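You operate a simulated robot arm through the tools that you are given. There is no shell and no other tool. Be economical: measure what you need, move in short steps, check, and stop when the job is done.

The job below is to be done with a simulated robot arm. You get a single attempt, and the scene is never put back.

TASK
Clean and dry the spill on the sauces shelf under the cheese box.
Fine: The fridge door stands open. Set the cheese box on the worktop by the fridge, rub the shelf spill off with the damp cream cloth, then dry the spot with the purple cloth, lay both cloths back, then put the cheese box back on the sauces shelf. Leave the purple jar. The shelf is glass: a knock breaks it. Shut the fridge within four minutes; cold food left out spoils (it warms eight times faster than in life). Drop, topple, knock, squeeze or break nothing, catch no finger or goods in a door or drawer, and leave no more than 20 ml on worktop or floor. What is to be rubbed or washed off counts as gone when no trace of it is left.

It is judged by the outcome, as a careful person would: the job done as asked, and still so three seconds after it is handed in. It fails if anything else is knocked over, pushed out of place, dropped, spilled or broken. Flat cloth is picked up by pressing the open fingertips on it (5 to 10 N) and closing them slowly along it; thin cloth reads only 2 to 8 mm in the jaws.

THE ROBOT
A 7-joint arm with a two-finger parallel gripper on a trunk, on a base that drives. Base frame: it is fixed to the floor where the robot stands at the start and does not move with it; the origin is under the middle of the robot, x ahead of it, y to its left, z up. Units: mm, degrees, N and s.
With the tool pointing down near the work surface it reaches from about 120 to 640 mm from the robot's upright axis, wherever it stands. Its first joint turns from -166.0 to 166.0 degrees. Places, roughly: cloth [750, 1000, 1000]; fridge door [300, -200, 1200]; shelf spill [800, 200, 1300]; top of the sauces shelf [800, 100, 1300]; worktop by the fridge [1000, 1100, 900]. Payload 1.57 kg.
The tool frame sits at the grasp point between the pads (the TCP): z along the fingers, y along the line on which they close. The tips reach 30 mm beyond it. Largest opening 110 mm; finger width 24, thickness 12; the body of the gripper, 48 by 112 mm, starts 78 mm behind the TCP.
Orientation is told as [roll, pitch, yaw] about the base's x, y, z axes, in that order, counted from this pose: with the fingers straight down and closing along the base's y, the tool's x points along the base's -x, its y along +y and its z along -z.

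THE INTERFACE
- The arm moves only by the tool jog_arm. Its argument "rows" is a list that holds one entry, the list of rows, each a list of 7 numbers: the shift along the tool's x, y, z in mm, then the turn, a rotation vector about the tool's x, y, z in degrees, then the opening, from 0 (shut) to 1 (fully open). In form: [[[dx, dy, dz, rx, ry, rz, claw], ...]]. A call has 1 to 10 rows; each row is the pose to reach, as a shift and turn from the pose commanded when the call began, along the tool's axes at that moment. A row lasts 0.2 s, in which the tool goes at most 50 mm and 8.6 degrees; a call with a longer step from one row to the next is refused whole, and so is a gripper value outside its range. A pose out of reach is approached as far as the arm can. The call stops where the force on the tool passes 90 N (or 10 N more than at its start, if that is more) or the arm is blocked; 0.2 s more then pass. Each finger travels about 45 mm/s and halts on what it meets, pressing with about 31 N; the grip force reading is that of the motor and also rises with nothing between the fingers. The clock runs only during rows and for 0.2 s after the last one: add rows that repeat a pose to give the fingers time. It gives the time, the measured TCP pose, the force on the tool (base axes), the opening and the grip force at its end, in the units of the frame above (readings bear some noise), with the torque about the TCP (base axes, N m) and any sound that the robot's microphone picked up, and new pictures: "views" is both (left out), scene, wrist or none.
- Cameras (640 x 400 px; columns grow to the right, rows downward): "scene" is now at [5.5, 130.5, 1421.8]; the picture's right is [-0.33, -0.94, -0.00], its down [0.15, -0.05, -0.99] and it looks along [0.93, -0.32, 0.15] (base axes); focal length 214 px, centre (320, 200). "wrist" rides on the gripper at [70, 16, -141] in the tool frame; the picture's right is [-0.23, 0.97, 0.00], its down [-0.85, -0.20, -0.48] and it looks along [-0.47, -0.11, 0.88] (tool axes); focal length 222 px, centre (320, 200). There is no depth. A picture from a camera that has moved, and an enlarged one, comes with that camera's place and axes in the base frame and with its lens.
- move_column(by): slides the trunk up (or, below 0, down) by that many mm; the arm and the scene camera ride with it, the base frame stays. It gives what a move gives, with no picture.
- roll_base(legs): drives the robot by 1 to 6 legs, each [ahead, turn to the left] in mm and degrees, along the robot's own axes; the way and the turn of a leg run together, so that a leg with both is an arc; at most 1500 mm and 180 degrees a leg. The arm and the cameras ride along, it lands a little off, and it stops where it bumps. It gives what a move gives, and a new picture of the scene camera.
- pan_tilt(pan, tilt): turns the head with the scene camera to pan (to the left, within 155 degrees either way) and tilt (down, from -29 to 69), counted from straight ahead of the robot. It gives what a move gives, and a new picture of the scene camera.
- close_up(camera, box): a new picture of the part [left, top, right, bottom] of that camera's present view, enlarged. It takes no simulated time.
- finish_job(): hands the job in; it is judged then, once.

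Work in short steps. Places have to be worked out from the pictures, the camera data and where the tool is seen: move nearer, look again, correct. Check each grasp and each placing, and mend what went wrong. You have 120 turns and 260 pictures in all, those below and enlarged ones among them. Open the gripper and draw the arm clear of the work before you hand the job in, unless the task says otherwise; then end with one line.

The tools are called after "Emit:" as name(argument=value, ...) on one line, values as JSON. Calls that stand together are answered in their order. jog_arm: Moves the arm, as the interface text tells. Its arguments: {"type":"object","properties":{"rows":{"type":"array","items":{"type":"array","items":{"type":"array","items":{"type":"number"}}}},"views":{"type":"string","enum":["both","scene","wrist","none"]}},"required":["rows"]} The other tools are called the same way: move_column (by) slides the trunk up or down; roll_base (legs) drives the base; pan_tilt (pan, tilt) turns the head that bears the scene camera; close_up (camera, box) takes an enlarged picture of a part of a camera's view; finish_job () hands the job in.

At the start:

```text
clock: 0.0
tool_pos: [346.1, 2.9, 974.8]
orientation: [-0.3, -13.9, 1.0]
force: [-39.2, 11.4, 85.2]
ft_torque: [-5.43, 0.75, -2.12]
finger_gap: 99.0
grip_force: 0.0
trunk travel left (down, up): [-275.0, 315.0]
robot x, y, heading: [-1.1, 1.7, -0.2]
head pan, tilt: [-19.2, -8.3]
```

scene: 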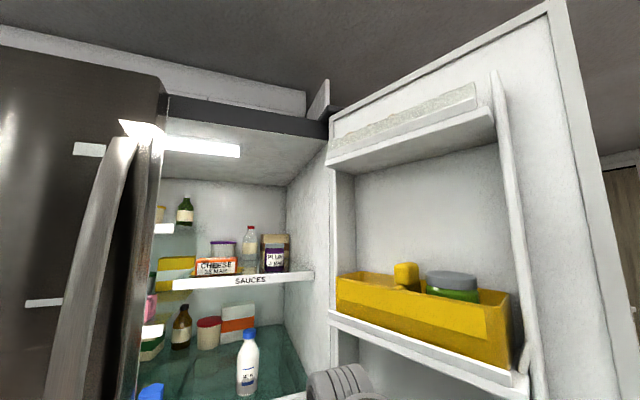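
wrist: 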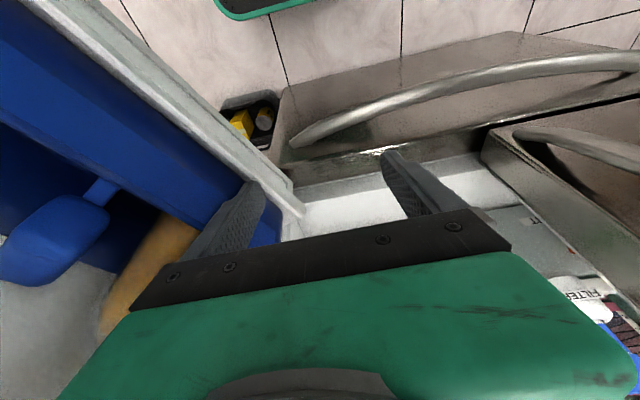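

I begin by looking left toward the worktop and cloths, and zooming in on the shelf.

Emit:
close_up(camera="scene", box=[140, 180, 340, 305])

Emit:
pan_tilt(pan=50, tilt=20)

```text
3.20 times, centred on (240, 242) of scene
camera zoom: at [5.5, 130.5, 1421.8], right [-0.33, -0.94, 0.0], down [0.15, -0.05, -0.99], along [0.93, -0.32, 0.15], focal length 686 px, centre (576, 64)
```

zoom: 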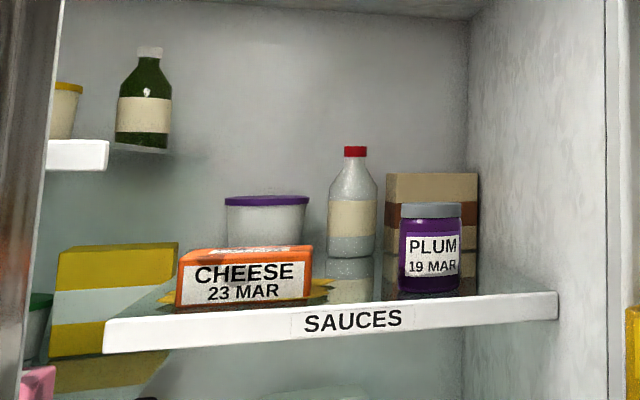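

```text
clock: 1.4
tool_pos: [351.6, 5.8, 975.8]
orientation: [-0.3, -13.9, 1.1]
force: [-46.0, 23.9, 73.5]
ft_torque: [-4.25, 0.84, -2.14]
finger_gap: 89.0
grip_force: 0.1
trunk travel left (down, up): [-275.0, 315.0]
robot x, y, heading: [2.0, 1.9, 0.0]
head pan, tilt: [50.0, 20.0]
camera scene: at [-10.5, 231.2, 1375.8], right [0.77, -0.64, 0.01], down [-0.21, -0.26, -0.94], along [0.61, 0.72, -0.34], focal length 214 px, centre (320, 200)
```

scene: 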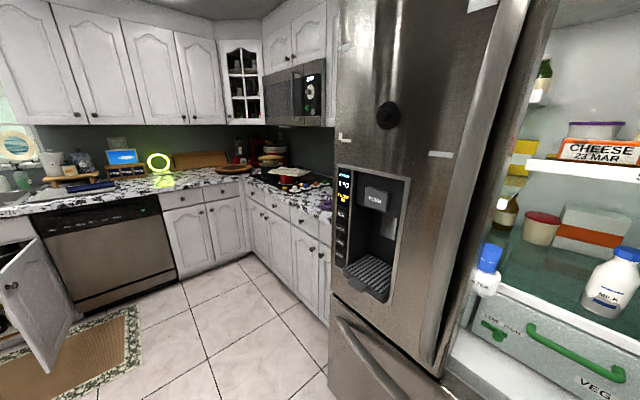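

The force reads high and changed; I check the wrist view and enlarge the worktop region.

Emit:
close_up(camera="scene", box=[220, 130, 348, 210])

Emit:
close_up(camera="wrist", box=[100, 80, 500, 330])

```text
5.00 times, centred on (284, 170) of scene
camera zoom: at [-10.5, 231.2, 1375.8], right [0.77, -0.64, 0.01], down [-0.21, -0.26, -0.94], along [0.61, 0.72, -0.34], focal length 1072 px, centre (500, 350)
```

zoom: 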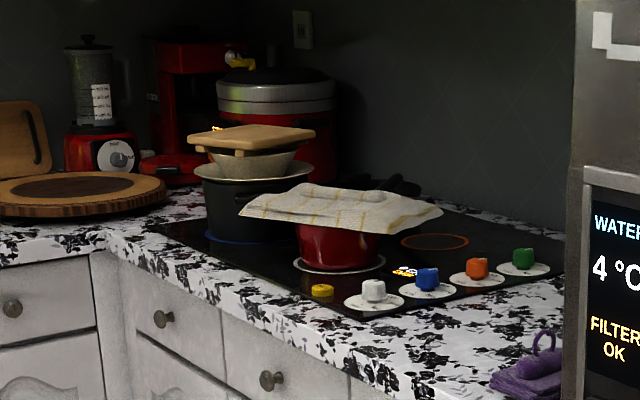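

```text
1.60 times, centred on (300, 205) of wrist
camera zoom: at [249.2, 21.1, 1094.9], right [0.21, 0.98, 0.05], down [0.72, -0.18, 0.67], along [0.66, -0.1, -0.74], focal length 355 px, centre (352, 192)
```

zoom: 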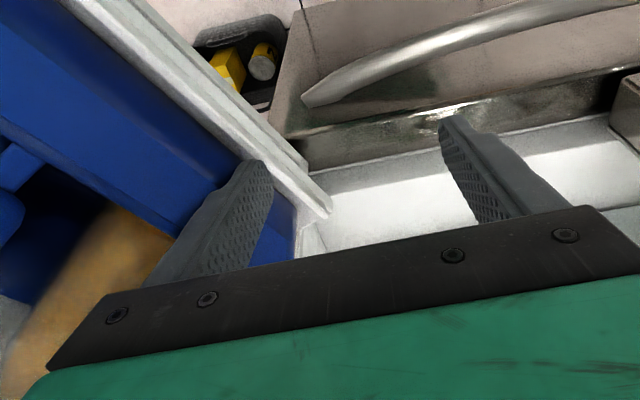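

The cream cloth lies on the red pot (or another is hidden) and the purple one is on the worktop beside the fridge. First I ease the tool up and back to see if the force is contact or sensor bias.

Emit:
jog_arm(rows=[[[10, 0, -15, 0, 0, 0, 0.8], [20, 0, -30, 0, 0, 0, 0.8], [20, 0, -30, 0, 0, 0, 0.8]]], views="wrist")

```text
clock: 2.2
tool_pos: [346.1, 0.2, 976.6]
orientation: [-0.6, -10.1, 0.4]
force: [54.1, -2.6, 53.0]
ft_torque: [-3.14, -1.34, 3.03]
finger_gap: 91.9
grip_force: 2.6
trunk travel left (down, up): [-275.0, 315.0]
robot x, y, heading: [2.4, 1.3, -0.1]
head pan, tilt: [50.0, 20.0]
camera wrist: at [252.8, 17.4, 1101.0], right [0.22, 0.98, 0.03], down [0.76, -0.19, 0.62], along [0.61, -0.11, -0.78], focal length 222 px, centre (320, 200)
```

wrist: 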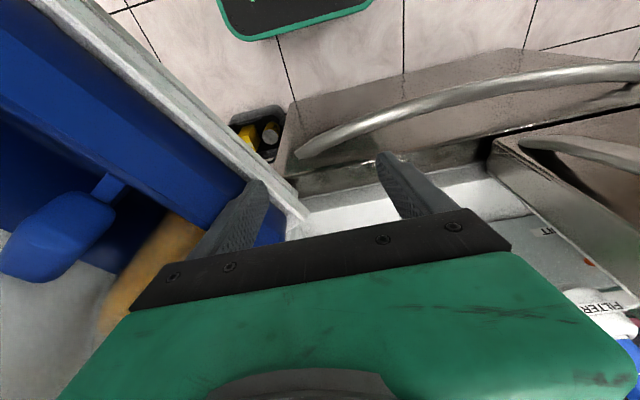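

The tool hardly moved and the force changed sign, so something is obstructing the arm. I look down at the arm with the head camera.

Emit:
pan_tilt(pan=0, tilt=55)

```text
clock: 3.4
tool_pos: [340.0, 2.3, 974.5]
orientation: [-0.2, -9.4, 0.7]
force: [22.1, -3.3, 46.2]
ft_torque: [-2.78, -0.56, 1.28]
finger_gap: 92.1
grip_force: 2.6
trunk travel left (down, up): [-275.0, 315.0]
robot x, y, heading: [-0.5, 3.3, 0.1]
head pan, tilt: [0.0, 55.0]
camera scene: at [12.1, 156.2, 1323.5], right [0.0, -1.0, 0.0], down [-0.82, 0.0, -0.57], along [0.57, 0.0, -0.82], focal length 214 px, centre (320, 200)
```

scene: 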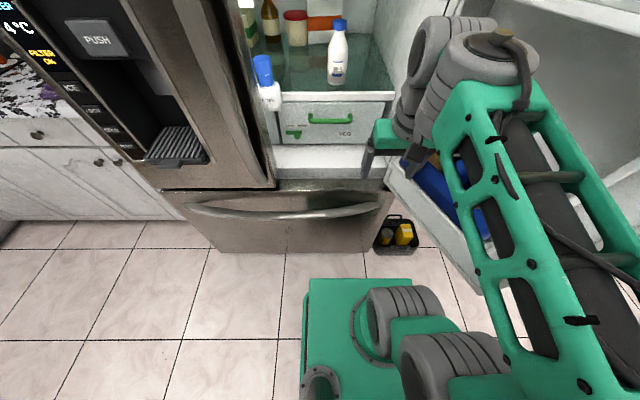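

The gripper seems to be resting on/next to the door bin, with the arm pressing down. I move further straight up (base axes) in small steps.

Emit:
jog_arm(rows=[[[-3, 0, -15, 0, 0, 0, 0.85], [-6, 0, -30, 0, 0, 0, 0.85], [-9, 0, -45, 0, 0, 0, 0.85], [-12, 0, -60, 0, 0, 0, 0.85], [-12, 0, -60, 0, 0, 0, 0.85]]])

```text
clock: 4.6
tool_pos: [333.6, 2.6, 1048.4]
orientation: [-0.2, -12.0, 0.8]
force: [-0.1, 0.1, -0.2]
ft_torque: [-0.02, -0.01, -0.01]
finger_gap: 93.3
grip_force: 0.1
trunk travel left (down, up): [-275.0, 315.0]
robot x, y, heading: [-1.8, 1.9, -0.1]
head pan, tilt: [0.0, 55.0]
camera scene: at [11.8, 156.3, 1323.4], right [0.0, -1.0, 0.0], down [-0.82, 0.0, -0.57], along [0.57, 0.0, -0.82], focal length 214 px, centre (320, 200)
camera wrist: at [234.7, 17.8, 1170.7], right [0.21, 0.98, 0.04], down [0.74, -0.19, 0.65], along [0.64, -0.1, -0.76], focal length 222 px, centre (320, 200)
```

scene: 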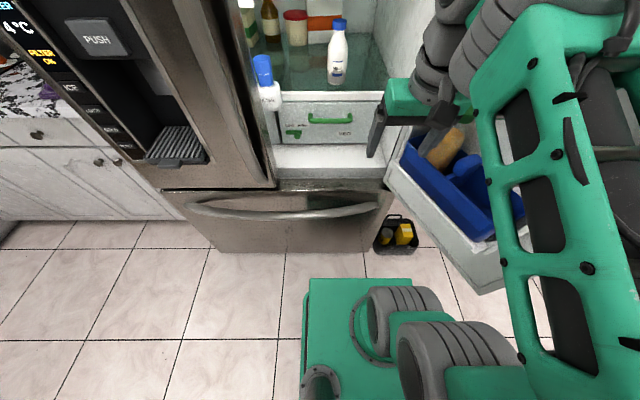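
wrist: 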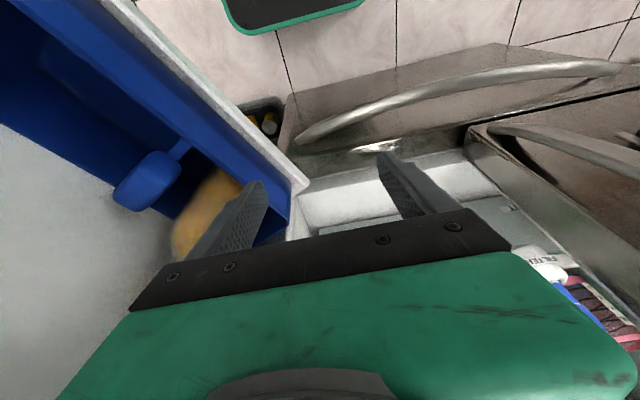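

The arm is free now (force zero). I raise the trunk for working height at the shelf and look at the box from higher.

Emit:
move_column(by=250)

Emit:
pan_tilt(pan=2, tilt=18)

Emit:
close_up(camera="scene", box=[220, 120, 420, 245])

```text
clock: 7.2
tool_pos: [329.5, 2.9, 1306.3]
orientation: [-0.3, -13.4, 1.0]
force: [-4.3, 12.5, -13.7]
ft_torque: [0.95, 0.34, -0.09]
finger_gap: 82.6
grip_force: 0.1
trunk travel left (down, up): [-525.0, 65.0]
robot x, y, heading: [1.0, 0.3, -0.0]
head pan, tilt: [0.0, 55.0]
```

```text
clock: 8.2
tool_pos: [330.1, 4.7, 1306.0]
orientation: [-0.3, -13.5, 0.9]
force: [-5.1, 12.0, -7.4]
ft_torque: [0.7, 0.22, -0.06]
finger_gap: 82.6
grip_force: 0.2
trunk travel left (down, up): [-525.0, 65.0]
robot x, y, heading: [-0.4, 2.5, -0.1]
head pan, tilt: [2.0, 18.0]
camera scene: at [32.5, 161.9, 1628.8], right [0.04, -1.0, 0.0], down [-0.31, -0.01, -0.95], along [0.95, 0.03, -0.31], focal length 214 px, centre (320, 200)
```

scene: 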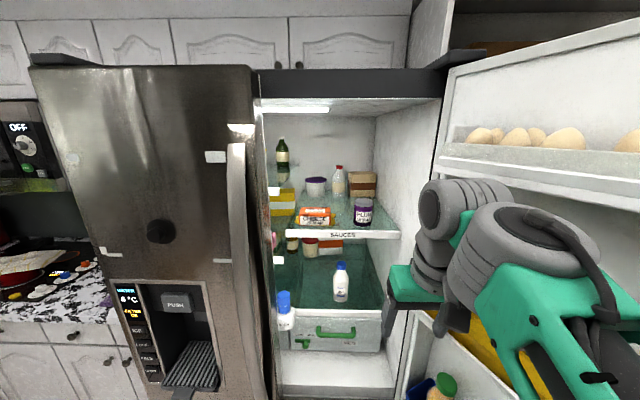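

```text
3.20 times, centred on (320, 182) of scene
camera zoom: at [32.5, 161.9, 1628.8], right [0.04, -1.0, 0.0], down [-0.31, -0.01, -0.95], along [0.95, 0.03, -0.31], focal length 686 px, centre (320, 256)
```

zoom: 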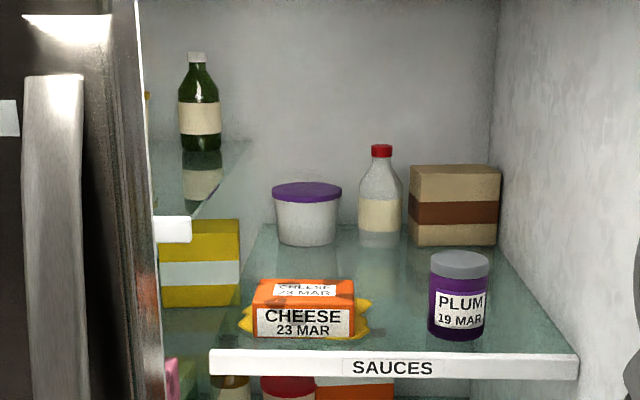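

Spill is yellow under the box; the box is roughly 115 × 83 × 37 mm centred near (785, 203), bottom z≈1300. The right finger touches the door bin, so I move the tool left and back.

Emit:
jog_arm(rows=[[[0, 30, 0, 0, 0, 0, 0.75], [15, 60, 0, 0, 0, 0, 0.75], [30, 80, 0, 0, 0, 0, 0.75], [30, 80, 0, 0, 0, 0, 0.75]]])

```text
clock: 9.2
tool_pos: [299.5, 83.4, 1297.1]
orientation: [-0.2, -13.3, 1.0]
force: [0.0, 0.7, 0.1]
ft_torque: [0.0, -0.02, 0.0]
finger_gap: 82.7
grip_force: 0.0
trunk travel left (down, up): [-525.0, 65.0]
robot x, y, heading: [2.2, 5.3, 0.2]
head pan, tilt: [2.0, 18.0]
camera scene: at [33.0, 159.8, 1629.0], right [0.03, -1.0, 0.0], down [-0.31, -0.01, -0.95], along [0.95, 0.03, -0.31], focal length 214 px, centre (320, 200)
camera wrist: at [197.8, 99.0, 1416.6], right [0.2, 0.98, 0.05], down [0.72, -0.19, 0.66], along [0.66, -0.1, -0.75], focal length 222 px, centre (320, 200)
```

scene: 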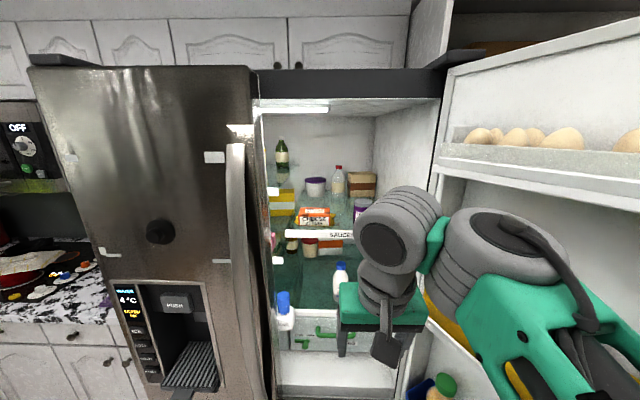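
wrist: 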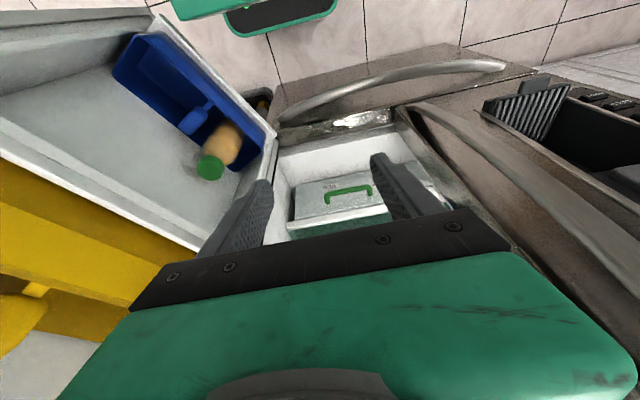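

Free of contact. I back the base off 450 mm before swinging the arm and re-aligning parallel to the fridge.

Emit:
roll_base(legs=[[-450, 0]])

```text
clock: 11.9
tool_pos: [-155.1, 85.2, 1296.5]
orientation: [-0.2, -13.4, 1.8]
force: [0.0, -0.4, -0.3]
ft_torque: [0.01, 0.02, 0.02]
finger_gap: 82.4
grip_force: 0.1
trunk travel left (down, up): [-525.0, 65.0]
robot x, y, heading: [-448.7, -5.3, 0.8]
head pan, tilt: [2.0, 18.0]
camera scene: at [-422.1, 156.2, 1629.0], right [0.05, -1.0, 0.0], down [-0.31, -0.02, -0.95], along [0.95, 0.05, -0.31], focal length 214 px, centre (320, 200)
```

scene: 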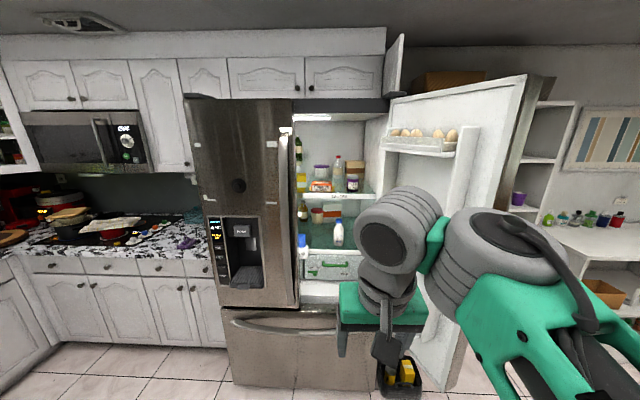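

Good speed. I zoom on the worktop for cloth positions.

Emit:
close_up(camera="scene", box=[20, 190, 220, 315])

```text
3.20 times, centred on (120, 252) of scene
camera zoom: at [-422.1, 156.2, 1629.0], right [0.05, -1.0, 0.0], down [-0.31, -0.02, -0.95], along [0.95, 0.05, -0.31], focal length 686 px, centre (960, 32)
```

zoom: 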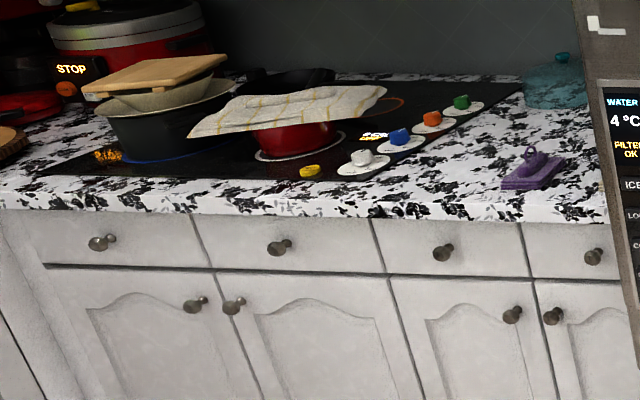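

Purple cloth ≈(800,1115,915); cream cloth seems draped on the red pot ≈(910,1730,995). I level the tool and swing it to the left before driving the arc that puts the robot parallel to the fridge.

Emit:
jog_arm(rows=[[[20, 40, -5, 0, 4, 0, 0.75], [40, 80, -10, 0, 8, 0, 0.75], [65, 120, -16, 0, 12, 0, 0.75], [90, 160, -22, 0, 13.4, 0, 0.75]]], views="scene")

```text
clock: 12.9
tool_pos: [-250.4, 240.0, 1296.2]
orientation: [-0.2, 0.1, 1.6]
force: [-0.6, -0.4, 0.3]
ft_torque: [-0.03, -0.01, -0.01]
finger_gap: 82.4
grip_force: 0.0
trunk travel left (down, up): [-525.0, 65.0]
robot x, y, heading: [-450.4, -5.2, 0.9]
head pan, tilt: [2.0, 18.0]
camera scene: at [-421.7, 156.9, 1628.9], right [0.05, -1.0, 0.0], down [-0.31, -0.02, -0.95], along [0.95, 0.05, -0.31], focal length 214 px, centre (320, 200)
```

scene: 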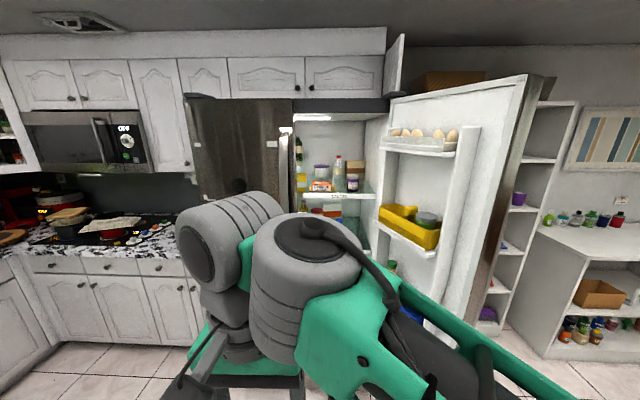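

Elbow is now clear of the fridge side. I drive the left arc to end parallel with the fridge at about x=180.

Emit:
roll_base(legs=[[980, 89.1]])

```text
clock: 18.0
tool_pos: [-81.6, 823.9, 1296.9]
orientation: [-0.2, 0.1, 91.2]
force: [-0.6, 0.5, -0.6]
ft_torque: [-0.02, -0.03, 0.01]
finger_gap: 82.3
grip_force: 0.0
trunk travel left (down, up): [-525.0, 65.0]
robot x, y, heading: [159.5, 619.6, 90.1]
head pan, tilt: [2.0, 18.0]
cut short: leg 1
camera scene: at [0.7, 653.3, 1629.0], right [1.0, 0.04, 0.0], down [0.01, -0.31, -0.95], along [-0.04, 0.95, -0.31], focal length 214 px, centre (320, 200)
```

scene: 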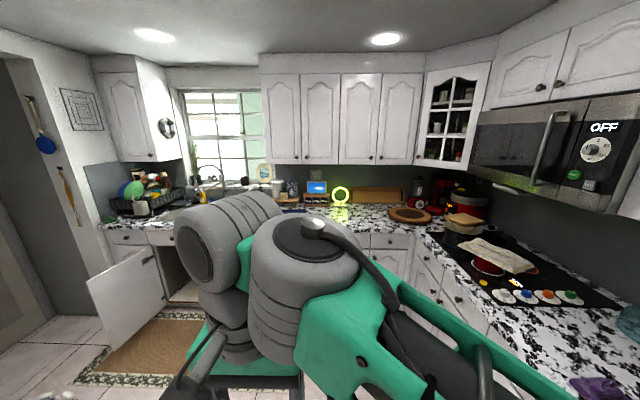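

The leg was cut short near its end; I look down to the right to see what is close.

Emit:
pan_tilt(pan=-80, tilt=50)

```text
clock: 19.5
tool_pos: [-81.3, 823.3, 1297.2]
orientation: [-0.2, 0.0, 91.1]
force: [1.3, 0.3, 0.0]
ft_torque: [0.01, 0.02, 0.01]
finger_gap: 82.6
grip_force: 0.1
trunk travel left (down, up): [-525.0, 65.0]
robot x, y, heading: [157.4, 617.2, 90.2]
head pan, tilt: [-80.0, 50.0]
camera scene: at [80.0, 573.5, 1580.2], right [0.18, -0.98, 0.0], down [-0.75, -0.14, -0.64], along [0.63, 0.11, -0.77], focal length 214 px, centre (320, 200)
```

scene: 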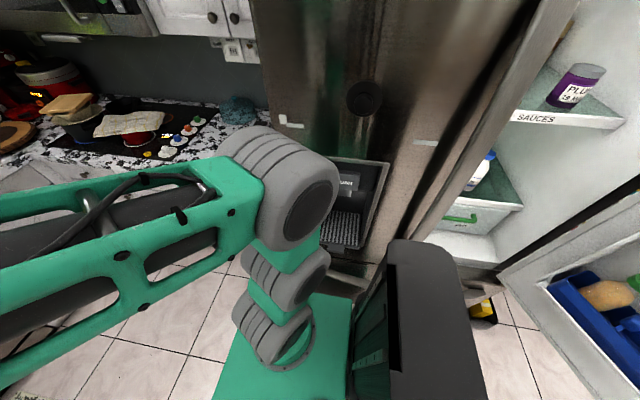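

The mast and shoulder have room from the fridge; probably the low base touched the freezer front as it finished the turn. I reverse about 400 mm toward the shelf opening.

Emit:
roll_base(legs=[[-400, 0]])

```text
clock: 22.0
tool_pos: [-80.4, 423.9, 1295.4]
orientation: [-0.3, 0.0, 91.1]
force: [-1.1, -0.5, -0.4]
ft_torque: [0.03, 0.03, -0.03]
finger_gap: 82.7
grip_force: 0.2
trunk travel left (down, up): [-525.0, 65.0]
robot x, y, heading: [156.1, 220.1, 89.7]
head pan, tilt: [-80.0, 50.0]
camera scene: at [79.8, 173.4, 1580.2], right [0.17, -0.99, 0.0], down [-0.75, -0.13, -0.64], along [0.63, 0.11, -0.77], focal length 214 px, centre (320, 200)
```

scene: 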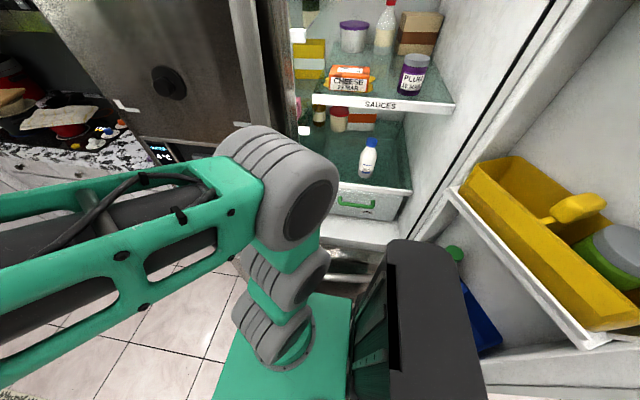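

Now at (156,220) facing +y. I sweep the tool around the front of the robot toward the opening while raising it.

Emit:
jog_arm(rows=[[[-24, -40, -10, 0, 0, 0, 0.9], [-46, -80, -20, 0, 0, 0, 1], [-64, -122, -30, 0, 0, 0, 1], [-76, -165, -44, 0, 0, 0, 1], [-81, -210, -58, 0, 0, 0, 1], [-78, -255, -72, 0, 0, 0, 1], [-66, -298, -88, 0, 0, 0, 1], [-44, -338, -104, 0, 0, 0, 1], [-12, -370, -116, 0, 0, 0, 1], [29, -390, -129, 0, 0, 0, 1]]], views="scene")

```text
clock: 23.4
tool_pos: [146.3, 511.0, 1362.1]
orientation: [0.0, -1.1, 89.4]
force: [0.5, 15.2, -20.0]
ft_torque: [-0.82, 0.12, 0.02]
finger_gap: 110.0
grip_force: 0.0
trunk travel left (down, up): [-525.0, 65.0]
robot x, y, heading: [158.7, 220.8, 90.2]
head pan, tilt: [-80.0, 50.0]
stopped in row 6: the force on the tool passed its limit at 189 N (the readings are from after the stop); the commanded pose is now the measured one
camera scene: at [79.6, 173.9, 1580.2], right [0.17, -0.99, 0.0], down [-0.75, -0.13, -0.64], along [0.63, 0.11, -0.77], focal length 214 px, centre (320, 200)
```

scene: 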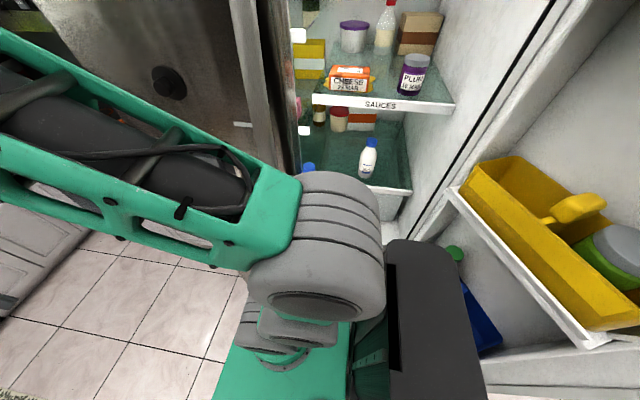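

Something was touched. I check with the wrist camera and the head turned toward the tool.

Emit:
pan_tilt(pan=-20, tilt=25)

Emit:
close_up(camera="wrist", box=[0, 0, 640, 400])

```text
clock: 24.6
tool_pos: [146.2, 511.1, 1361.7]
orientation: [0.1, -1.0, 89.4]
force: [-12.5, 22.0, -34.4]
ft_torque: [-0.86, -2.17, -1.06]
finger_gap: 110.0
grip_force: 0.0
trunk travel left (down, up): [-525.0, 65.0]
robot x, y, heading: [160.4, 218.3, 89.8]
head pan, tilt: [-20.0, 25.0]
camera scene: at [35.8, 247.1, 1617.6], right [0.94, -0.34, 0.0], down [-0.15, -0.4, -0.91], along [0.31, 0.85, -0.42], focal length 214 px, centre (320, 200)
```

scene: 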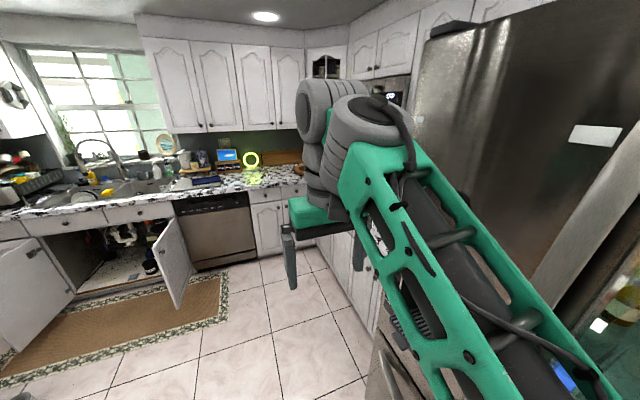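

```text
1.00 times, centred on (320, 200) of wrist (not enlarged: the box is as wide or as high as the picture)
camera zoom: at [128.5, 439.1, 1501.2], right [-0.97, 0.24, 0.0], down [0.21, 0.84, 0.49], along [0.11, 0.48, -0.87], focal length 222 px, centre (320, 200)
```

zoom: 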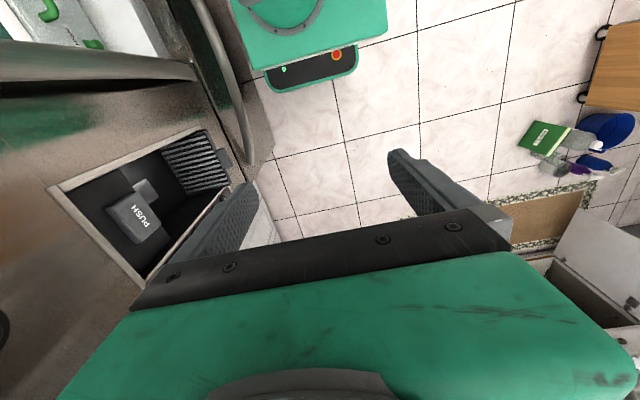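

Likely the raise folded the wrist against its own link (the pushing is downward on the tool). I lower back to ~1300 and continue the sweep.

Emit:
jog_arm(rows=[[[0, 0, 25, 0, 0, 0, 1], [4, -10, 55, 0, 0, 0, 1], [9, -50, 62, 0, 0, 0, 1], [28, -90, 62, 0, 0, 0, 1], [52, -130, 62, 0, 0, 0, 1], [84, -160, 62, 0, 0, 0, 1], [125, -178, 62, 0, 0, 0, 1]]], views="scene")

```text
clock: 26.1
tool_pos: [267.6, 460.7, 1294.8]
orientation: [1.2, 0.3, 105.0]
force: [0.4, -0.2, 0.7]
ft_torque: [0.02, -0.01, -0.01]
finger_gap: 110.1
grip_force: 0.0
trunk travel left (down, up): [-525.0, 65.0]
robot x, y, heading: [159.8, 223.3, 89.7]
head pan, tilt: [-20.0, 25.0]
stopped in row 7: the arm was blocked; the commanded pose is now the measured one
camera scene: at [35.8, 247.2, 1617.7], right [0.94, -0.34, 0.0], down [-0.15, -0.4, -0.91], along [0.31, 0.85, -0.42], focal length 214 px, centre (320, 200)
```

scene: 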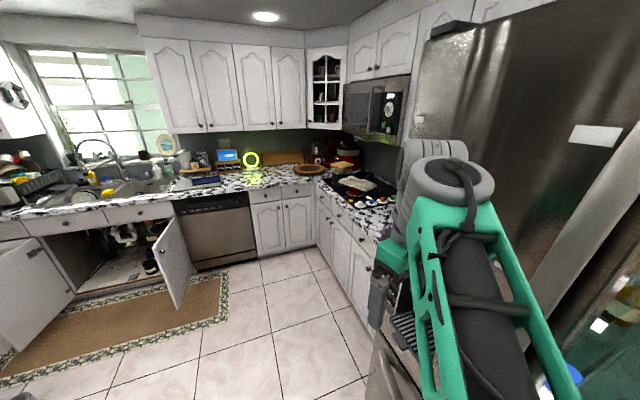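

The arm is too folded at this radius. I will reverse the base to y≈80, where the sweep can be made at a larger radius clear of the handle.

Emit:
roll_base(legs=[[-140, 0]])

Emit:
pan_tilt(pan=-60, tilt=30)

```text
clock: 27.3
tool_pos: [257.9, 372.6, 1275.1]
orientation: [4.8, 2.9, 108.9]
force: [0.2, -0.6, -0.8]
ft_torque: [0.05, 0.04, -0.03]
finger_gap: 109.8
grip_force: 0.1
trunk travel left (down, up): [-525.0, 65.0]
robot x, y, heading: [157.3, 129.2, 89.8]
head pan, tilt: [-20.0, 25.0]
stopped in leg 1: the robot was blocked; the commanded pose is now the measured one
camera scene: at [33.2, 174.2, 1619.3], right [0.94, -0.34, 0.0], down [-0.14, -0.41, -0.9], along [0.31, 0.85, -0.43], focal length 214 px, centre (320, 200)
```

scene: 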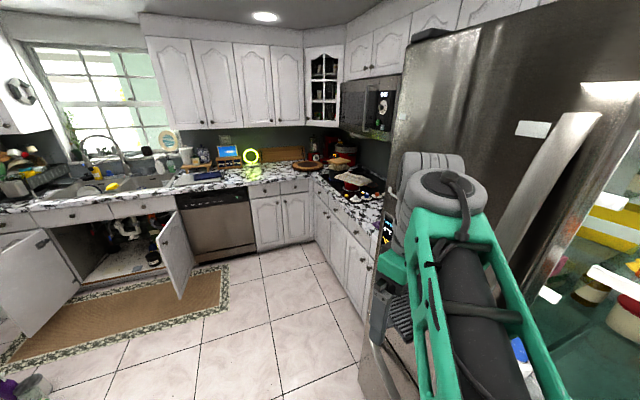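

```text
clock: 28.4
tool_pos: [257.4, 374.2, 1278.7]
orientation: [4.6, 2.7, 109.0]
force: [-0.6, -1.0, 0.5]
ft_torque: [0.0, -0.02, 0.03]
finger_gap: 110.0
grip_force: 0.0
trunk travel left (down, up): [-525.0, 65.0]
robot x, y, heading: [158.5, 130.1, 90.2]
head pan, tilt: [-60.0, 30.0]
camera scene: at [79.3, 134.1, 1611.8], right [0.5, -0.87, 0.01], down [-0.43, -0.26, -0.86], along [0.75, 0.43, -0.5], focal length 214 px, centre (320, 200)
```

scene: 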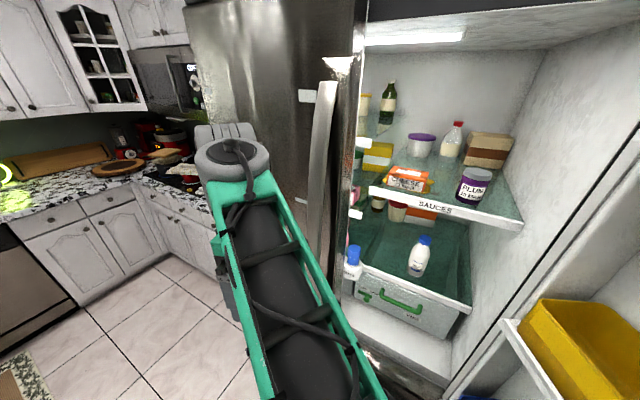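

The base is blocked behind (door side probably). I look down to the right/back to see the base footprint, freezer front and door clearances.

Emit:
pan_tilt(pan=-125, tilt=60)

```text
clock: 29.7
tool_pos: [256.3, 373.1, 1278.7]
orientation: [4.5, 2.7, 109.3]
force: [0.0, -0.3, -0.1]
ft_torque: [0.03, 0.0, 0.01]
finger_gap: 110.1
grip_force: 0.2
trunk travel left (down, up): [-525.0, 65.0]
robot x, y, heading: [158.0, 129.3, 89.9]
head pan, tilt: [-125.0, 60.0]
camera scene: at [55.9, 50.5, 1570.9], right [-0.57, -0.82, 0.01], down [-0.71, 0.49, -0.51], along [0.41, -0.3, -0.86], focal length 214 px, centre (320, 200)
```

scene: 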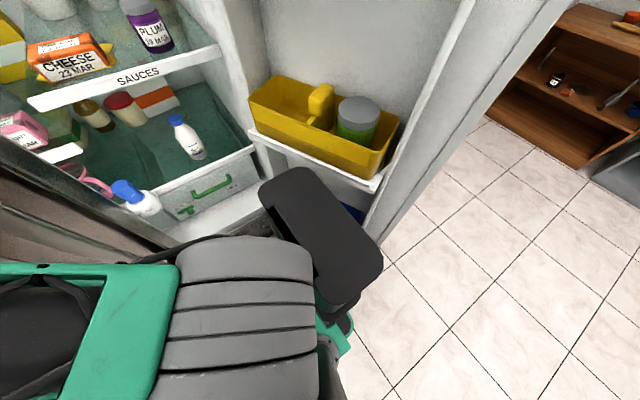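

The mast is against the open door's bin side, so the sideways stance is bad here. I'll instead work facing the fridge: drive forward clear, then reverse-arc to face the opening at about (-220, 215).

Emit:
roll_base(legs=[[490, 8], [-599, -98]])

Emit:
pan_tilt(pan=0, tilt=30)

```text
clock: 36.8
tool_pos: [17.8, 134.0, 1284.4]
orientation: [3.0, 1.3, 15.0]
force: [0.0, 0.0, -0.1]
ft_torque: [0.0, -0.02, 0.01]
finger_gap: 109.9
grip_force: 0.0
trunk travel left (down, up): [-525.0, 65.0]
robot x, y, heading: [-211.9, 248.8, -2.1]
head pan, tilt: [-125.0, 60.0]
cut short: leg 2
camera scene: at [-307.6, 352.0, 1567.6], right [-0.8, 0.6, 0.0], down [0.52, 0.69, -0.5], along [-0.3, -0.4, -0.87], focal length 214 px, centre (320, 200)
```

scene: 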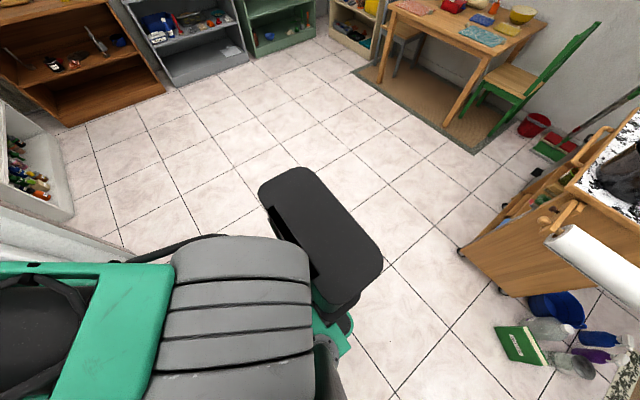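

```text
clock: 38.9
tool_pos: [18.2, 133.7, 1285.0]
orientation: [2.9, 1.2, 15.0]
force: [0.0, 1.1, 0.2]
ft_torque: [0.0, 0.01, -0.01]
finger_gap: 109.9
grip_force: 0.0
trunk travel left (down, up): [-525.0, 65.0]
robot x, y, heading: [-209.2, 249.4, -2.4]
head pan, tilt: [0.0, 30.0]
camera scene: at [-176.8, 401.8, 1609.7], right [-0.04, -1.0, 0.0], down [-0.5, 0.02, -0.87], along [0.87, -0.03, -0.5], focal length 214 px, centre (320, 200)
```

scene: 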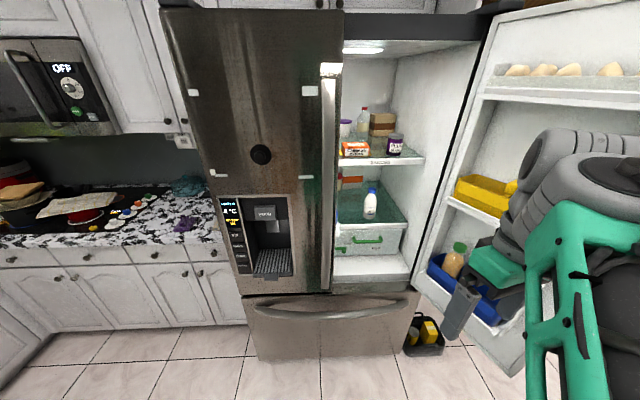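

Robot now faces the fridge at (-209,249). I bring the tool to the middle ahead and turn it toward closing along x (yaw ≈ 92).

Emit:
jog_arm(rows=[[[-12, 9, 0, 0, 0, -7.7, 1], [-24, 18, 0, 0, 0, -15.4, 1], [-36, 27, 0, 0, 0, -23.1, 1], [-48, 36, 0, 0, 0, -30.8, 1], [-60, 45, 0, 0, 0, -38.5, 1], [-72, 54, 0, 0, 0, -46.2, 1], [-84, 63, 0, 0, 0, -53.9, 1], [-96, 72, 0, 0, 0, -61.6, 1], [-108, 81, 0, 0, 0, -69.3, 1], [-117, 88, 0, 0, 0, -77, 1]]], views="scene")

```text
clock: 41.1
tool_pos: [110.3, 248.1, 1287.0]
orientation: [1.9, -2.6, 92.0]
force: [0.4, 0.8, 1.2]
ft_torque: [-0.01, 0.04, 0.01]
finger_gap: 110.1
grip_force: 0.0
trunk travel left (down, up): [-525.0, 65.0]
robot x, y, heading: [-211.6, 245.5, -2.0]
head pan, tilt: [0.0, 30.0]
camera scene: at [-176.8, 401.9, 1609.7], right [-0.04, -1.0, 0.0], down [-0.5, 0.02, -0.87], along [0.87, -0.03, -0.5], focal length 214 px, centre (320, 200)
```

scene: 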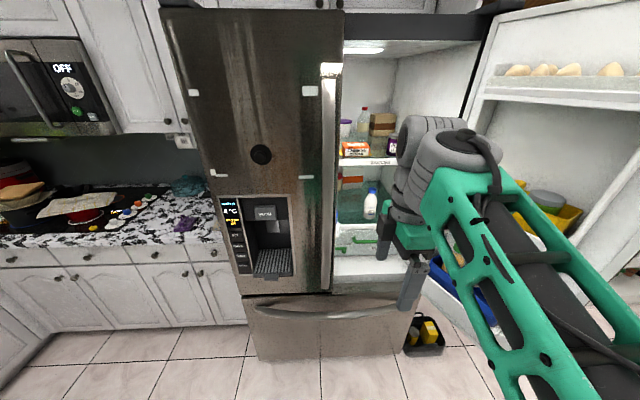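

Good. I shift the tool slightly right, raise the trunk 60 mm, then drive forward toward the opening.

Emit:
jog_arm(rows=[[[20, 0, 0, 1.5, 2.5, 0, 1], [38, 0, 0, 1.5, 2.5, 0, 1]]], views="none")

Emit:
move_column(by=60)

Emit:
roll_base(legs=[[320, 2]])

```text
clock: 41.7
tool_pos: [109.9, 211.5, 1287.0]
orientation: [0.4, -0.1, 92.0]
force: [0.4, 0.2, 0.0]
ft_torque: [0.04, -0.01, 0.0]
finger_gap: 109.9
grip_force: 0.0
trunk travel left (down, up): [-525.0, 65.0]
robot x, y, heading: [-215.0, 248.4, -2.0]
head pan, tilt: [0.0, 30.0]
```

```text
clock: 42.7
tool_pos: [110.7, 212.5, 1347.3]
orientation: [0.4, -0.1, 91.9]
force: [0.1, 0.5, -0.3]
ft_torque: [0.03, -0.01, -0.02]
finger_gap: 110.0
grip_force: 0.0
trunk travel left (down, up): [-585.0, 5.0]
robot x, y, heading: [-212.0, 247.7, -1.9]
head pan, tilt: [0.0, 30.0]
```

```text
clock: 44.9
tool_pos: [435.9, 220.7, 1346.9]
orientation: [0.5, -0.1, 94.3]
force: [0.6, 0.4, -0.3]
ft_torque: [0.0, 0.01, -0.03]
finger_gap: 110.0
grip_force: 0.0
trunk travel left (down, up): [-585.0, 5.0]
robot x, y, heading: [110.6, 238.8, 0.5]
head pan, tilt: [0.0, 30.0]
camera scene: at [142.4, 398.0, 1669.7], right [0.01, -1.0, 0.0], down [-0.5, 0.0, -0.87], along [0.87, 0.0, -0.5], focal length 214 px, centre (320, 200)
```

scene: 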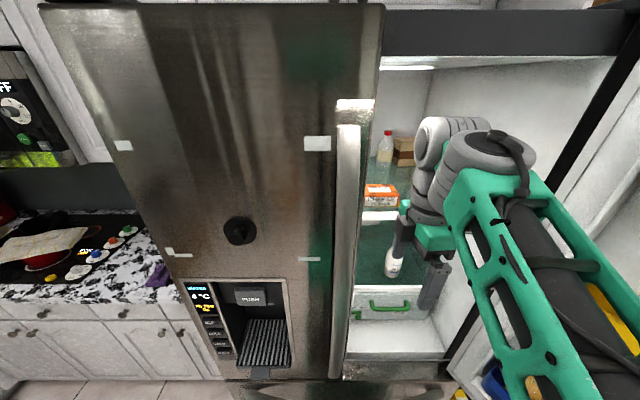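

Clear of handle. Roll 30 mm more and extend the arm into the compartment above box height, checking with both cameras.

Emit:
roll_base(legs=[[30, 0]])

Emit:
jog_arm(rows=[[[0, 0, -25, 0, 0, 0, 1], [5, -35, -45, 0, 0, 1, 1], [12, -80, -45, 0, 0, 2, 1], [19, -125, -45, 0, 0, 2, 1], [25, -170, -45, 0, 0, 2, 1], [31, -215, -45, 0, 0, 2, 1], [31, -215, -45, 0, 0, 2, 1]]])

```text
clock: 45.7
tool_pos: [467.1, 221.5, 1346.0]
orientation: [0.5, -0.1, 94.3]
force: [0.4, 0.4, 0.1]
ft_torque: [0.0, 0.07, 0.02]
finger_gap: 110.5
grip_force: 0.1
trunk travel left (down, up): [-585.0, 5.0]
robot x, y, heading: [139.5, 237.1, -0.1]
head pan, tilt: [0.0, 30.0]
camera scene: at [172.7, 398.1, 1669.7], right [0.0, -1.0, 0.0], down [-0.5, 0.0, -0.87], along [0.87, 0.0, -0.5], focal length 214 px, centre (320, 200)
```

scene: 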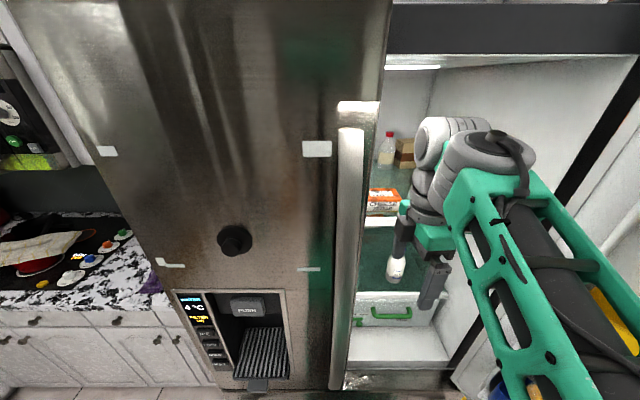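

```text
clock: 47.3
tool_pos: [684.9, 205.9, 1391.8]
orientation: [0.4, -0.1, 92.2]
force: [-0.6, 0.4, -0.6]
ft_torque: [-0.03, 0.04, 0.01]
finger_gap: 110.0
grip_force: 0.0
trunk travel left (down, up): [-585.0, 5.0]
robot x, y, heading: [142.2, 243.4, 0.0]
head pan, tilt: [0.0, 30.0]
camera scene: at [170.4, 398.1, 1669.7], right [0.0, -1.0, 0.0], down [-0.5, 0.0, -0.87], along [0.87, 0.0, -0.5], focal length 214 px, centre (320, 200)
camera wrist: at [671.6, 136.0, 1531.6], right [-0.98, 0.19, 0.01], down [0.17, 0.86, 0.48], along [0.08, 0.47, -0.88], focal length 222 px, centre (320, 200)
```

scene: 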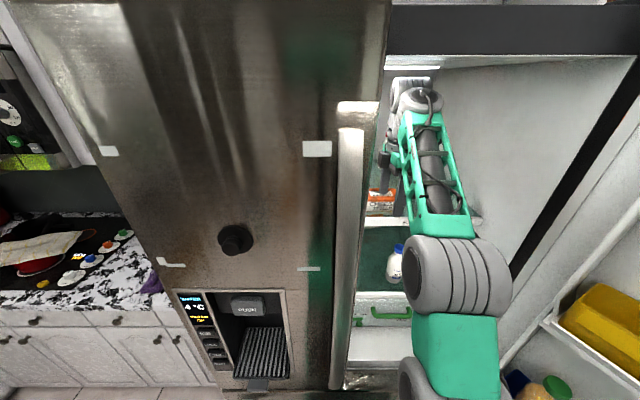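
wrist: 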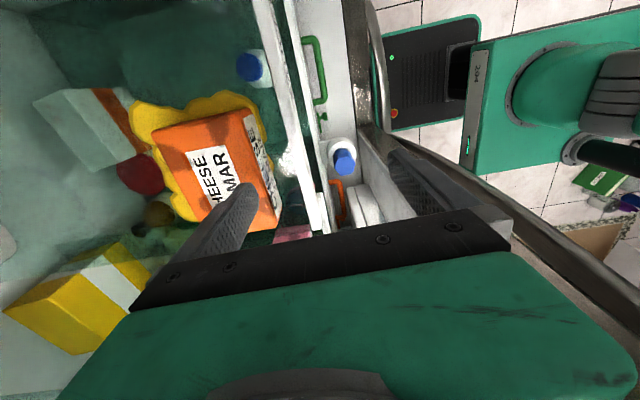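

Reach works well. Wrist view gives box top x≈733–820, y≈147–250, nearly square to the axes; I move above its centre (776,200) and look.

Emit:
jog_arm(rows=[[[3, -30, 0, 0, 0, 0, 1], [6, -62, 0, 0, 0, 0, 1], [9, -91, 0, 0, 0, 0, 1], [9, -91, 0, 0, 0, 0, 1]]])

```text
clock: 48.3
tool_pos: [723.4, 204.6, 1373.9]
orientation: [-1.7, 0.2, 92.3]
force: [-17.7, -2.5, 84.1]
ft_torque: [0.23, -3.76, 0.38]
finger_gap: 96.7
grip_force: 0.2
out of reach, approached as far as the arm can: row 1, 2, 3, 4
trunk travel left (down, up): [-585.0, 5.0]
robot x, y, heading: [146.1, 243.7, 0.3]
head pan, tilt: [0.0, 30.0]
camera scene: at [159.5, 398.0, 1670.7], right [0.0, -1.0, 0.0], down [-0.49, 0.0, -0.87], along [0.87, 0.0, -0.49], focal length 214 px, centre (320, 200)
camera wrist: at [705.4, 134.5, 1513.4], right [-0.98, 0.19, -0.03], down [0.15, 0.86, 0.48], along [0.12, 0.47, -0.88], focal length 222 px, centre (320, 200)
```

scene: 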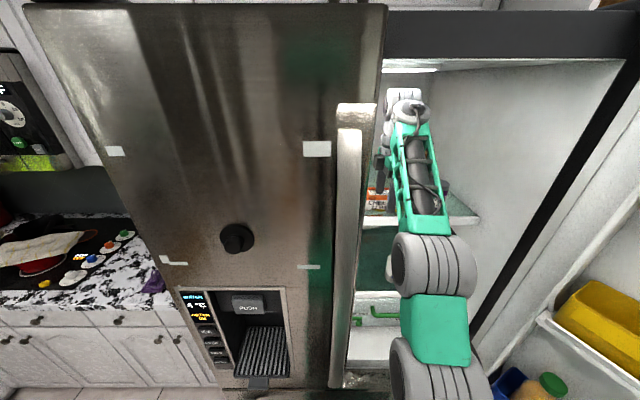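
wrist: 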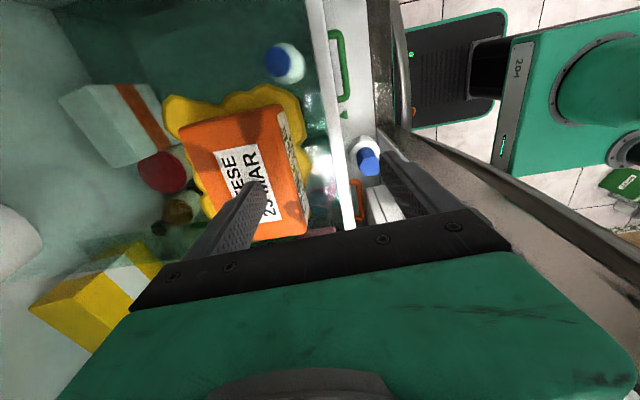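

The arm is at its limit at this height and the rear finger is resting on the box. I lift and back off at once.

Emit:
jog_arm(rows=[[[0, 25, -25, 0, 0, 0, 1], [-2, 65, -35, 0, 0, 0, 1], [-4, 105, -30, 0, 0, 0, 1], [-6, 140, -20, 0, 0, 0, 1], [-6, 140, -20, 0, 0, 0, 1]]])

```text
clock: 49.5
tool_pos: [596.2, 203.5, 1374.6]
orientation: [0.5, -0.1, 92.3]
force: [0.2, -0.2, 0.4]
ft_torque: [-0.01, -0.01, 0.0]
finger_gap: 110.2
grip_force: 0.1
trunk travel left (down, up): [-585.0, 5.0]
robot x, y, heading: [140.7, 242.2, 0.3]
head pan, tilt: [0.0, 30.0]
camera scene: at [171.5, 398.0, 1669.6], right [0.0, -1.0, 0.0], down [-0.5, 0.0, -0.87], along [0.87, 0.0, -0.5], focal length 214 px, centre (320, 200)
camera wrist: at [583.9, 132.3, 1515.6], right [-0.98, 0.19, 0.01], down [0.17, 0.86, 0.48], along [0.08, 0.47, -0.88], focal length 222 px, centre (320, 200)
```

scene: 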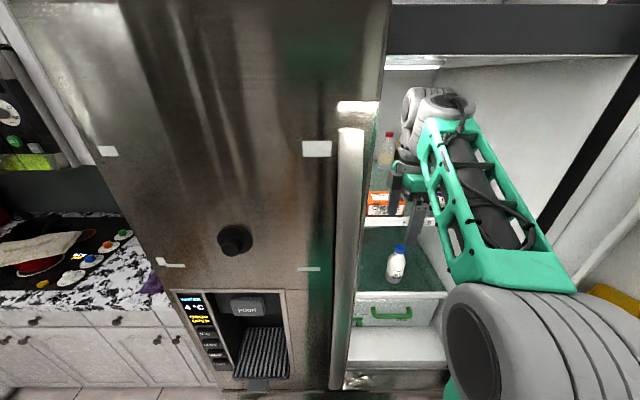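
wrist: 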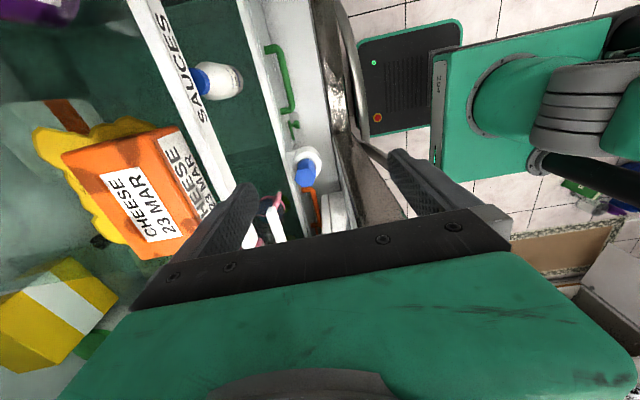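

The base has ~100 mm free before the freezer and the platform ~80 mm before the handle. I withdraw the tool a little, roll 60 mm forward.

Emit:
jog_arm(rows=[[[0, 30, -18, 0, 0, 0, 1]]], views="none")

Emit:
roll_base(legs=[[62, 0]])

```text
clock: 49.9
tool_pos: [565.6, 201.8, 1394.3]
orientation: [0.5, -0.1, 92.3]
force: [0.8, 0.0, -0.4]
ft_torque: [0.03, -0.04, -0.02]
finger_gap: 109.7
grip_force: 0.1
trunk travel left (down, up): [-585.0, 5.0]
robot x, y, heading: [144.9, 240.3, 0.4]
head pan, tilt: [0.0, 30.0]
```

```text
clock: 50.9
tool_pos: [630.5, 201.3, 1393.2]
orientation: [0.5, -0.1, 92.4]
force: [0.8, 0.1, 0.1]
ft_torque: [0.01, 0.06, -0.03]
finger_gap: 110.1
grip_force: 0.2
trunk travel left (down, up): [-585.0, 5.0]
robot x, y, heading: [206.8, 241.7, 0.1]
head pan, tilt: [0.0, 30.0]
camera scene: at [234.9, 398.3, 1669.7], right [0.0, -1.0, 0.0], down [-0.5, 0.0, -0.87], along [0.87, 0.0, -0.5], focal length 214 px, centre (320, 200)
```

scene: 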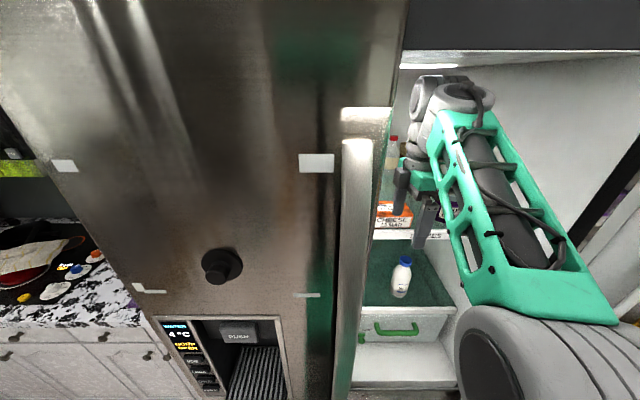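

Bumps none. I extend to above the box centre (776,200).

Emit:
jog_arm(rows=[[[1, -37, 0, 0, 0, 0, 1], [3, -74, 0, 0, 0, 0, 1], [4, -110, 0, 0, 0, 0, 1], [6, -146, 0, 0, 0, 0, 1], [6, -146, 0, 0, 0, 0, 1]]])

```text
clock: 52.1
tool_pos: [765.0, 200.8, 1382.5]
orientation: [0.6, -0.1, 92.3]
force: [0.5, 0.2, -0.1]
ft_torque: [-0.01, 0.04, 0.0]
finger_gap: 110.1
grip_force: 0.1
out of reach, approached as far as the arm can: row 4, 5
trunk travel left (down, up): [-585.0, 5.0]
robot x, y, heading: [205.0, 242.8, 0.3]
head pan, tilt: [0.0, 30.0]
camera scene: at [236.7, 398.4, 1669.6], right [0.0, -1.0, 0.0], down [-0.5, 0.0, -0.86], along [0.86, 0.0, -0.5], focal length 214 px, centre (320, 200)
camera wrist: at [752.2, 131.0, 1522.1], right [-0.98, 0.19, 0.01], down [0.17, 0.86, 0.48], along [0.08, 0.47, -0.88], focal length 222 px, centre (320, 200)
```

scene: 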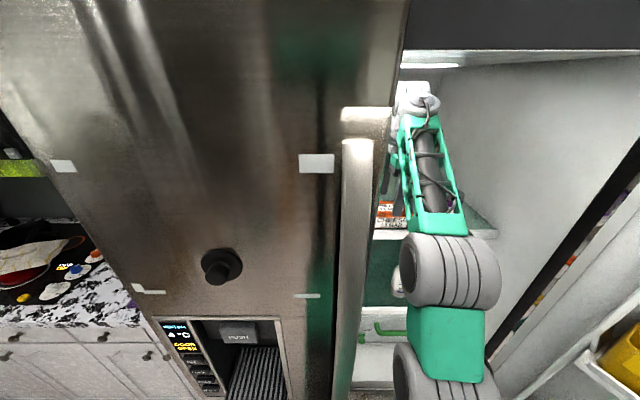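
wrist: 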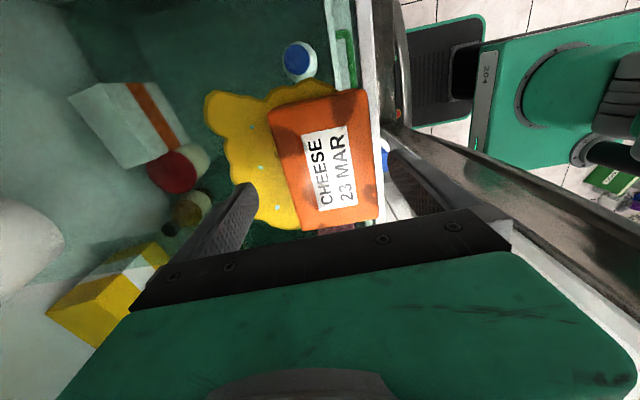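

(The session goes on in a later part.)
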